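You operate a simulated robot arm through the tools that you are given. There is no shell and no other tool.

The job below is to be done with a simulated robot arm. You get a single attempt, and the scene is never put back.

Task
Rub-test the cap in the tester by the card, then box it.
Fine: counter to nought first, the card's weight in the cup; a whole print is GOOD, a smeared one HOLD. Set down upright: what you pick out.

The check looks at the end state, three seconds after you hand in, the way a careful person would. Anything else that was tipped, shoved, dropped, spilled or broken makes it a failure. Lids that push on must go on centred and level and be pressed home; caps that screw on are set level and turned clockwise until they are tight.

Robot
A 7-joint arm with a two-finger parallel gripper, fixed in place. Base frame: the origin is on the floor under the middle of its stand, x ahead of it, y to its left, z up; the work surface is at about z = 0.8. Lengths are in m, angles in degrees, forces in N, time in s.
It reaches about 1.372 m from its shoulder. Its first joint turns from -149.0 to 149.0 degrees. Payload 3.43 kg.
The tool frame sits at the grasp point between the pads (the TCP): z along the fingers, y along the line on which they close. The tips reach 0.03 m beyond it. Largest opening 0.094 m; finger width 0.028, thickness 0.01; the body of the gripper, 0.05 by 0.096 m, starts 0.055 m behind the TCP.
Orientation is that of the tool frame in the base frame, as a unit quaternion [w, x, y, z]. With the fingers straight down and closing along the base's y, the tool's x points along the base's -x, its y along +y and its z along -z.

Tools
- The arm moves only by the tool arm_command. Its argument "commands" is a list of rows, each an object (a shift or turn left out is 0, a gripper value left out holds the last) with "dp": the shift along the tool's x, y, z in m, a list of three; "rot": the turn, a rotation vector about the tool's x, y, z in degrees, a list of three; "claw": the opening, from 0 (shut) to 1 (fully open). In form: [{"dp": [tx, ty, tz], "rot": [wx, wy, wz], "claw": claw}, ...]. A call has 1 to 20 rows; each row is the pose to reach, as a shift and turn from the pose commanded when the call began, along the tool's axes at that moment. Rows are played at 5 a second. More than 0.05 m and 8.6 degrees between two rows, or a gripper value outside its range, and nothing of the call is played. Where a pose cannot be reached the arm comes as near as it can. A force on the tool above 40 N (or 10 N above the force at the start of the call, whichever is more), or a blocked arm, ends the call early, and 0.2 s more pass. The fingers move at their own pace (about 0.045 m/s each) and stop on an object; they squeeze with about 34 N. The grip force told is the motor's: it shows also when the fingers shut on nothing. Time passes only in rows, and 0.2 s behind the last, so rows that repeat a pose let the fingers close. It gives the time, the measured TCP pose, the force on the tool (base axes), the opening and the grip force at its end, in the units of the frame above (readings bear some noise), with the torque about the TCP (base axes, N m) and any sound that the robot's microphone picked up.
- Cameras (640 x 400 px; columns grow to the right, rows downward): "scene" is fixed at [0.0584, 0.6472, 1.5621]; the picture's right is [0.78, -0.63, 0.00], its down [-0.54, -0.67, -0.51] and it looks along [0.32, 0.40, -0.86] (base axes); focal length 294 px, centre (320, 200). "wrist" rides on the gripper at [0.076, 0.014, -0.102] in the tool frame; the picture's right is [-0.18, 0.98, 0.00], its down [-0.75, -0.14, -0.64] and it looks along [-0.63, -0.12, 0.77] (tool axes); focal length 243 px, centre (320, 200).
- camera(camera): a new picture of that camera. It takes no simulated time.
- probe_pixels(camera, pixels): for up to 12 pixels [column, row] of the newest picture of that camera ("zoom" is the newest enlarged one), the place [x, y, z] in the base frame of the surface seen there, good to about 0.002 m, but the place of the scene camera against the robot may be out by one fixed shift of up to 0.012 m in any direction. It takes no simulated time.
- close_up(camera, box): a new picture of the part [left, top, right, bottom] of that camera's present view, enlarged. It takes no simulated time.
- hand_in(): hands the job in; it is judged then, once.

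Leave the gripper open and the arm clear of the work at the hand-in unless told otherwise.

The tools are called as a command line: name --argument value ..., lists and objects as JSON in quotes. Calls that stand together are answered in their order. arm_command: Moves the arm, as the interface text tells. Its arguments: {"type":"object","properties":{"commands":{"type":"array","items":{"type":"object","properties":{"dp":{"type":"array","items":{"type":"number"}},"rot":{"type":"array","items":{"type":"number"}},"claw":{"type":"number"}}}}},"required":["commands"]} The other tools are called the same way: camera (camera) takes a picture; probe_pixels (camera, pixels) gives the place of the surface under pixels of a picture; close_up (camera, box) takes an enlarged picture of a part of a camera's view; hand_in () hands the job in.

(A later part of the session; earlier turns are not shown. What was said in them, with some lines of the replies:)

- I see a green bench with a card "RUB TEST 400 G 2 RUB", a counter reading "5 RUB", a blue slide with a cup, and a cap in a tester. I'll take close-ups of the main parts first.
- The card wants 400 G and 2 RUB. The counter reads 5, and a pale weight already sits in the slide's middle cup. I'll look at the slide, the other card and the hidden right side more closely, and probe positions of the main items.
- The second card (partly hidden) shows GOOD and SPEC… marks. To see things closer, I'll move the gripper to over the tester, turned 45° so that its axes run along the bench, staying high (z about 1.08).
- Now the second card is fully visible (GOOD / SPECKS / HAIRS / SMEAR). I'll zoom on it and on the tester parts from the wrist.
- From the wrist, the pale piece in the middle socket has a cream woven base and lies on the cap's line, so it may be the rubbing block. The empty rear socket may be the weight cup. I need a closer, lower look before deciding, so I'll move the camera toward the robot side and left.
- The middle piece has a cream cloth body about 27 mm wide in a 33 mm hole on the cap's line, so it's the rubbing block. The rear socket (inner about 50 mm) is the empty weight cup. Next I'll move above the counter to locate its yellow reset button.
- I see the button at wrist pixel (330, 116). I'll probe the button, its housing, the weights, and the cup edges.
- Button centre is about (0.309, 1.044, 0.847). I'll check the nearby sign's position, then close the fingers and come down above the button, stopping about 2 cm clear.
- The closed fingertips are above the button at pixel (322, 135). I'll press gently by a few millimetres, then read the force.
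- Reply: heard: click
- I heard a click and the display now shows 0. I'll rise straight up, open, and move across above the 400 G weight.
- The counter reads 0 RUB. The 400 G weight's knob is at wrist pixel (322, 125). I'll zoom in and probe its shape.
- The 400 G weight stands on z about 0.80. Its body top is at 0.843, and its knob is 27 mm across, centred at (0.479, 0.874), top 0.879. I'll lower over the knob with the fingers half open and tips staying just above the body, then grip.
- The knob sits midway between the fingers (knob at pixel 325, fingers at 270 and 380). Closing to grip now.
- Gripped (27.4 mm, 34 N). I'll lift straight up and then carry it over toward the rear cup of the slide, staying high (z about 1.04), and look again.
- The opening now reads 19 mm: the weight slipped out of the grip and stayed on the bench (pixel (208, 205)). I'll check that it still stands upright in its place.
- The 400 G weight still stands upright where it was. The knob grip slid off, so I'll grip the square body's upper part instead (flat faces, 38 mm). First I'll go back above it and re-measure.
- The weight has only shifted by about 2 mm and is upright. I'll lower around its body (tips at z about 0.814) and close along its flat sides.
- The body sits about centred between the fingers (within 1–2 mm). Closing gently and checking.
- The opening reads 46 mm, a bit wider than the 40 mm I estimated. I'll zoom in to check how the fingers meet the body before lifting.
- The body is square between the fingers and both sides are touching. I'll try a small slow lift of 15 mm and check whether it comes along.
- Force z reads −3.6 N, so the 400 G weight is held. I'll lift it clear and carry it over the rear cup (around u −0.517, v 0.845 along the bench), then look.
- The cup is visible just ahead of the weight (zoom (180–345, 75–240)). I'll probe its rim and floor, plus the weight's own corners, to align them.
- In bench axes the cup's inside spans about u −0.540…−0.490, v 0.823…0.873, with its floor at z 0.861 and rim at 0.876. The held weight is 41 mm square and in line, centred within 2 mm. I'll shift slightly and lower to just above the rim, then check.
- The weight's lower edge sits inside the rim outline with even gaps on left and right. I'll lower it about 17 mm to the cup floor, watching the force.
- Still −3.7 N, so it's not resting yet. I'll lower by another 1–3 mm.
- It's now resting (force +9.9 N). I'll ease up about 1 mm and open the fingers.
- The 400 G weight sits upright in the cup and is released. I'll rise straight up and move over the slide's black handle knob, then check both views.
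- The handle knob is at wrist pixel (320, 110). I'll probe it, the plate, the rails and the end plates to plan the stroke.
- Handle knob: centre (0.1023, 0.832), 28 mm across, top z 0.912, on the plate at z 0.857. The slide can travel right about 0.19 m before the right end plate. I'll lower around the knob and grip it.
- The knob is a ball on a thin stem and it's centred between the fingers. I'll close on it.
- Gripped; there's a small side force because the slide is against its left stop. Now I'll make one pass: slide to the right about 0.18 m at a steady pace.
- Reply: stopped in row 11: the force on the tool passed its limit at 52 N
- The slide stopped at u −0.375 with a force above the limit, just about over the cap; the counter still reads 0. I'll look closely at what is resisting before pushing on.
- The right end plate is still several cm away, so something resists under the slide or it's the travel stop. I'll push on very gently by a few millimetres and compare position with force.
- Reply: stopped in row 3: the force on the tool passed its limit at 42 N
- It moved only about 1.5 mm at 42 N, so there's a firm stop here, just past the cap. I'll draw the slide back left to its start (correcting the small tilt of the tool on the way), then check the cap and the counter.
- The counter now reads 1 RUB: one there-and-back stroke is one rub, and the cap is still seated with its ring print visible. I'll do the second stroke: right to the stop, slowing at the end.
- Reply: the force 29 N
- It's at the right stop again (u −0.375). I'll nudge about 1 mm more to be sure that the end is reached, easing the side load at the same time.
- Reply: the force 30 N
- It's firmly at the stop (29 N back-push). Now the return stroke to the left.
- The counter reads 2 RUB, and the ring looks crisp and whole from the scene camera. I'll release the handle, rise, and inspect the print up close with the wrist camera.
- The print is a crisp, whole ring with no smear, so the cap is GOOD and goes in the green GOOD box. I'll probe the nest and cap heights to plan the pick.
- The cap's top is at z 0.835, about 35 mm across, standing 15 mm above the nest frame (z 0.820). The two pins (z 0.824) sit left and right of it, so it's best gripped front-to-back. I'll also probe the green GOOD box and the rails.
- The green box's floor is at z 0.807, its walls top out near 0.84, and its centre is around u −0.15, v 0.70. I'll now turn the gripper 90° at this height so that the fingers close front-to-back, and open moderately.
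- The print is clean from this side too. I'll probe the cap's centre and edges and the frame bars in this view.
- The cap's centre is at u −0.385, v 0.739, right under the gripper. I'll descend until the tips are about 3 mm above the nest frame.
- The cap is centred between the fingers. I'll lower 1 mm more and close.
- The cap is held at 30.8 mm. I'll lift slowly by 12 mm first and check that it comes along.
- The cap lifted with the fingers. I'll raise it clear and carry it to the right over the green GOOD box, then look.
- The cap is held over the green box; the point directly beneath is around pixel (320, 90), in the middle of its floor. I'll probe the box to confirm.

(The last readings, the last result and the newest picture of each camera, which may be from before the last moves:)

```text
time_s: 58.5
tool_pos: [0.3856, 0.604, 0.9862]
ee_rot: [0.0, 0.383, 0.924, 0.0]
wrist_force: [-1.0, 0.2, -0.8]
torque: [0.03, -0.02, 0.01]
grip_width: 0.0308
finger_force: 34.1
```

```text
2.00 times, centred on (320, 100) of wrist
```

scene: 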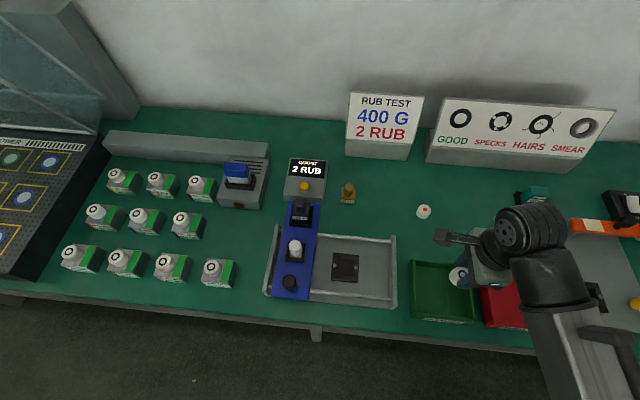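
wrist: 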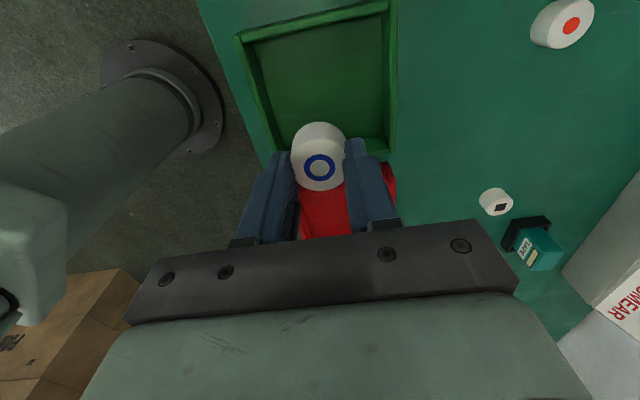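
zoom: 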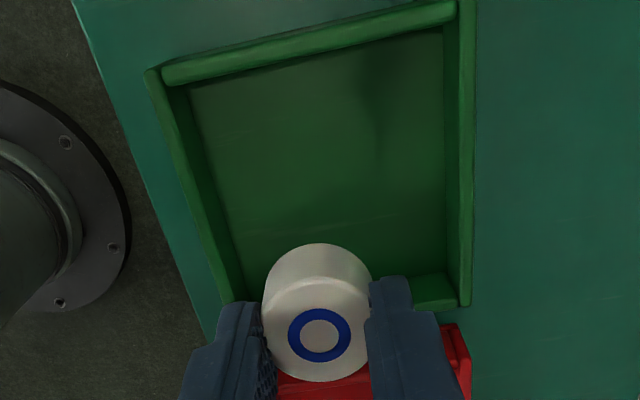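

The cap is over the middle of the box floor (box u −0.218…−0.088, v 0.636…0.767). I'll lower it to just above the floor (z 0.807).

arm_command --commands '[{"dp": [0, 0, 0.03], "claw": 0}, {"dp": [0, 0, 0.065], "claw": 0}, {"dp": [0, 0, 0.095], "claw": 0}, {"dp": [0, 0, 0.115], "claw": 0}, {"dp": [0, 0, 0.127], "claw": 0}, {"dp": [0, 0, 0.132], "claw": 0}, {"dp": [0, 0, 0.132], "claw": 0}]'

camera --camera "wrist"

```text
time_s: 60.1
tool_pos: [0.3863, 0.6032, 0.8532]
ee_rot: [0.001, 0.383, 0.924, -0.001]
wrist_force: [-1.1, 0.2, -0.4]
torque: [0.03, 0.03, -0.01]
grip_width: 0.0307
finger_force: 33.9
```

```text
taken
```

wrist: 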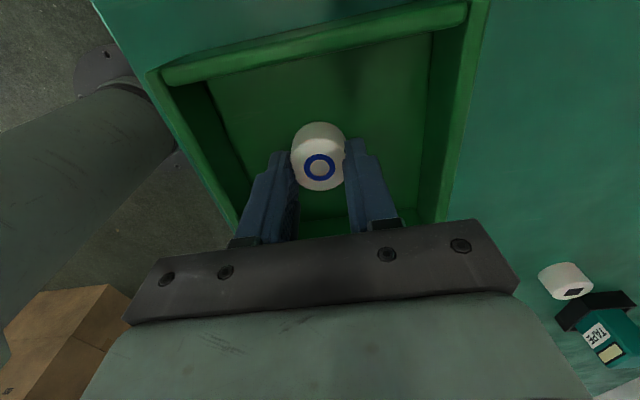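

Almost down. I'll lower in 1 mm steps and watch for the contact force.

arm_command --commands '[{"dp": [0, 0, 0.001], "claw": 0}, {"dp": [0, 0, 0.002], "claw": 0}, {"dp": [0, 0, 0.003], "claw": 0}]'

```text
time_s: 61.0
tool_pos: [0.3855, 0.6048, 0.8504]
ee_rot: [0.001, 0.382, 0.924, 0.0]
wrist_force: [0.1, 0.6, 0.3]
torque: [-0.03, 0.0, 0.01]
grip_width: 0.031
finger_force: 34.1
```

arm_command --commands '[{"dp": [0, 0, 0.0007], "claw": 0}, {"dp": [0, 0, 0.0014], "claw": 0}, {"dp": [0, 0, 0.002], "claw": 0}]'

close_up --camera "wrist" --box '[220, 70, 420, 230]'

```text
time_s: 61.8
tool_pos: [0.3856, 0.6039, 0.8501]
ee_rot: [0.0, 0.384, 0.923, 0.0]
wrist_force: [-1.3, -1.5, 13.4]
torque: [-0.03, 0.07, 0.02]
grip_width: 0.0309
finger_force: 33.5
```

```text
2.50 times, centred on (320, 150) of wrist
```

zoom: 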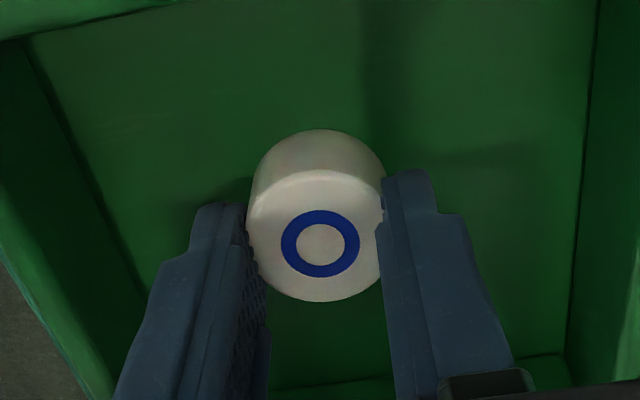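

The cap touches the floor (force +13 N), level and upright. I'll ease up by 1 mm, open, and rise slowly.

arm_command --commands '[{"dp": [0, 0, -0.001], "claw": 0}, {"dp": [0, 0, -0.0012], "claw": 0.4}, {"dp": [0, 0, -0.0012], "claw": 0.55}, {"dp": [0, 0, -0.0012], "claw": 0.6}, {"dp": [0, 0, -0.0012], "claw": 0.6}, {"dp": [0, 0, -0.02], "claw": 0.6}, {"dp": [0, 0, -0.05], "claw": 0.6}, {"dp": [0, 0, -0.09], "claw": 0.6}, {"dp": [0, 0, -0.13], "claw": 0.6}, {"dp": [0, 0, -0.16], "claw": 0.6}, {"dp": [0, 0, -0.16], "claw": 0.6}]'

camera --camera "wrist"

camera --camera "scene"

```text
time_s: 64.2
tool_pos: [0.3846, 0.6054, 1.0107]
ee_rot: [0.0, 0.382, 0.924, 0.0]
wrist_force: [0.0, 0.1, 0.3]
torque: [-0.01, 0.0, -0.02]
grip_width: 0.0564
finger_force: 0.1
```

```text
taken
```

wrist: 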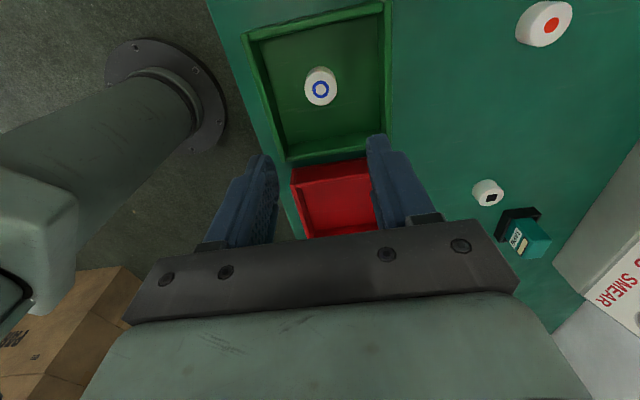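

```text
taken
```

scene: 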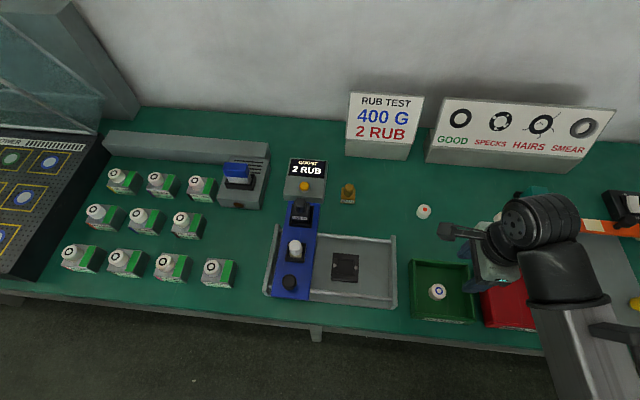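

The cap stands upright in the GOOD box with its ring whole, and the counter reads 2 RUB. I'll raise the arm well clear with the gripper open and take final close-ups.

arm_command --commands '[{"dp": [0.0, 0, -0.04], "claw": 1}, {"dp": [0.0, 0, -0.08], "claw": 1}, {"dp": [-0.02, 0, -0.12], "claw": 1}, {"dp": [-0.05, 0, -0.15], "claw": 1}, {"dp": [-0.08, 0, -0.17], "claw": 1}, {"dp": [-0.1, 0, -0.18], "claw": 1}, {"dp": [-0.1, 0, -0.18], "claw": 1}]'

camera --camera "scene"

close_up --camera "scene" --box '[255, 150, 415, 310]'

close_up --camera "scene" --box '[400, 250, 500, 330]'

camera --camera "wrist"

```text
time_s: 65.8
tool_pos: [0.4673, 0.5487, 1.1547]
ee_rot: [0.006, 0.382, 0.924, 0.02]
wrist_force: [-0.3, -0.6, 0.0]
torque: [0.01, -0.03, -0.02]
grip_width: 0.0939
finger_force: 0.1
out of reach, approached as far as the arm can: row 4, 5, 6, 7
```

```text
taken
```

scene: 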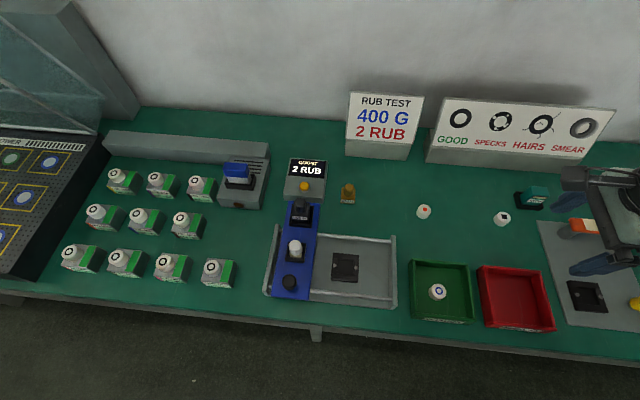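

```text
2.50 times, centred on (335, 230) of scene
```

zoom: 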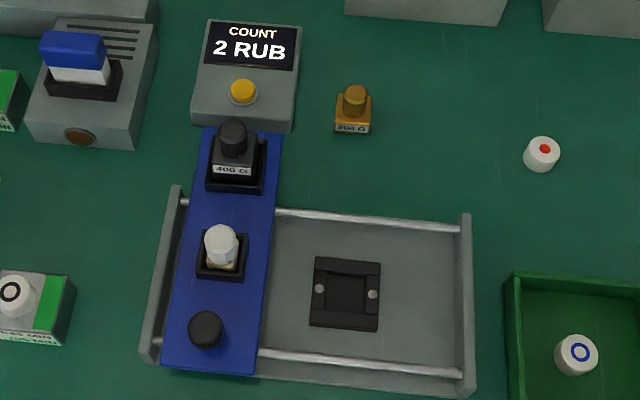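

```text
5.00 times, centred on (450, 290) of scene
```

zoom: 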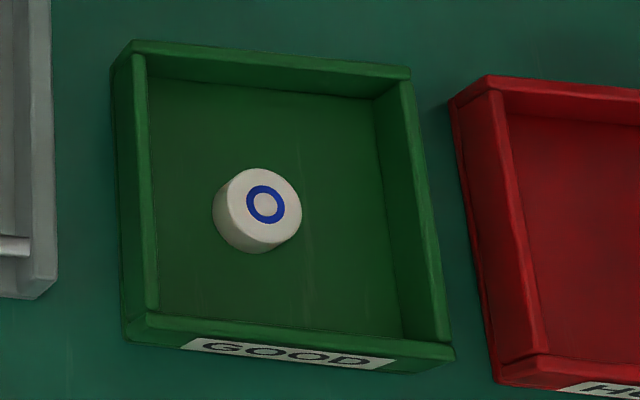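

```text
taken
```

wrist: 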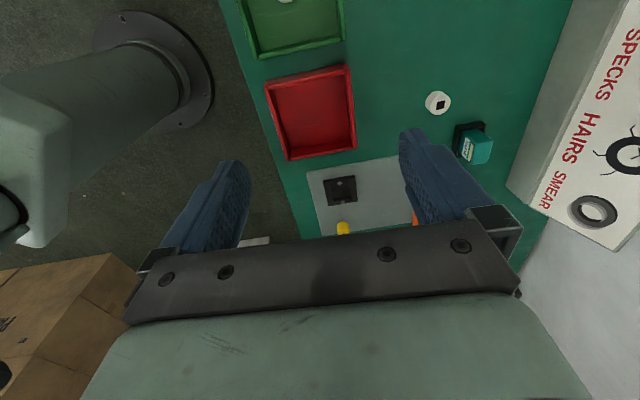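

All looks right. One last close-up of the weight in its cup before handing in.

close_up --camera "scene" --box '[270, 190, 330, 240]'

close_up --camera "scene" --box '[420, 275, 460, 305]'

```text
8.00 times, centred on (300, 215) of scene
```

zoom: 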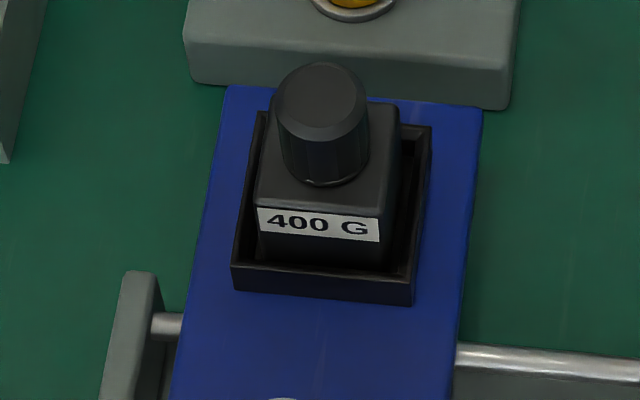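

```text
13.33 times, centred on (440, 290) of scene
```

zoom: 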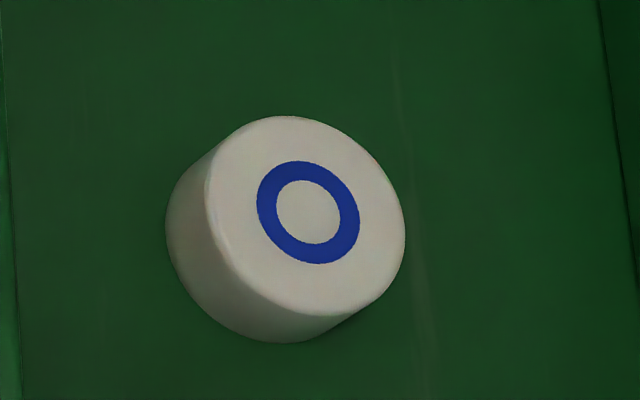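

The side face that shows is toward the camera, as expected for an upright cap. I'll confirm its top is level with a quick probe.

probe_pixels --camera "zoom" --pixels '[[307, 212], [235, 170], [380, 260], [330, 135], [290, 285]]'

```text
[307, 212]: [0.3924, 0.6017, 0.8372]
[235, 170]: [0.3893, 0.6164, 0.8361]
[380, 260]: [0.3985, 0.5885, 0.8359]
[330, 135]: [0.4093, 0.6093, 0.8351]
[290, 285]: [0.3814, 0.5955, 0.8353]
```

The cap's top is level (z 0.835–0.837 all over), so it stands upright in the GOOD box. The counter shows 2 RUB, the 400 G weight is in the cup, the slide is back at its start, and the arm is clear and open. I'm handing in.

hand_in

```text
The job is handed in.
```

The cap passed the rub test: its ring print is still whole and crisp. It's standing upright in the green GOOD box, and the job is handed in.

- **Counter:** I pressed the reset first and it went to 0. One there-and-back stroke of the slide counts as one rub, so I made two strokes and it now reads 2 RUB.
- **Weight:** The 400 G weight is upright in the slide's rear cup. My first grip on its knob slipped before the weight left the bench. It stayed upright and moved about 2 mm, and gripping the body then worked.
- **Slide:** On the first stroke the arm met the slide's right end stop at 52 N and halted, then touched it again at 42 N. I slowed down at the stop on the second stroke. I saw no damage, and the slide is back at its left end.
- **Rest of the bench:** I saw nothing else moved, tipped or spilled. The gripper is open and the arm is clear.
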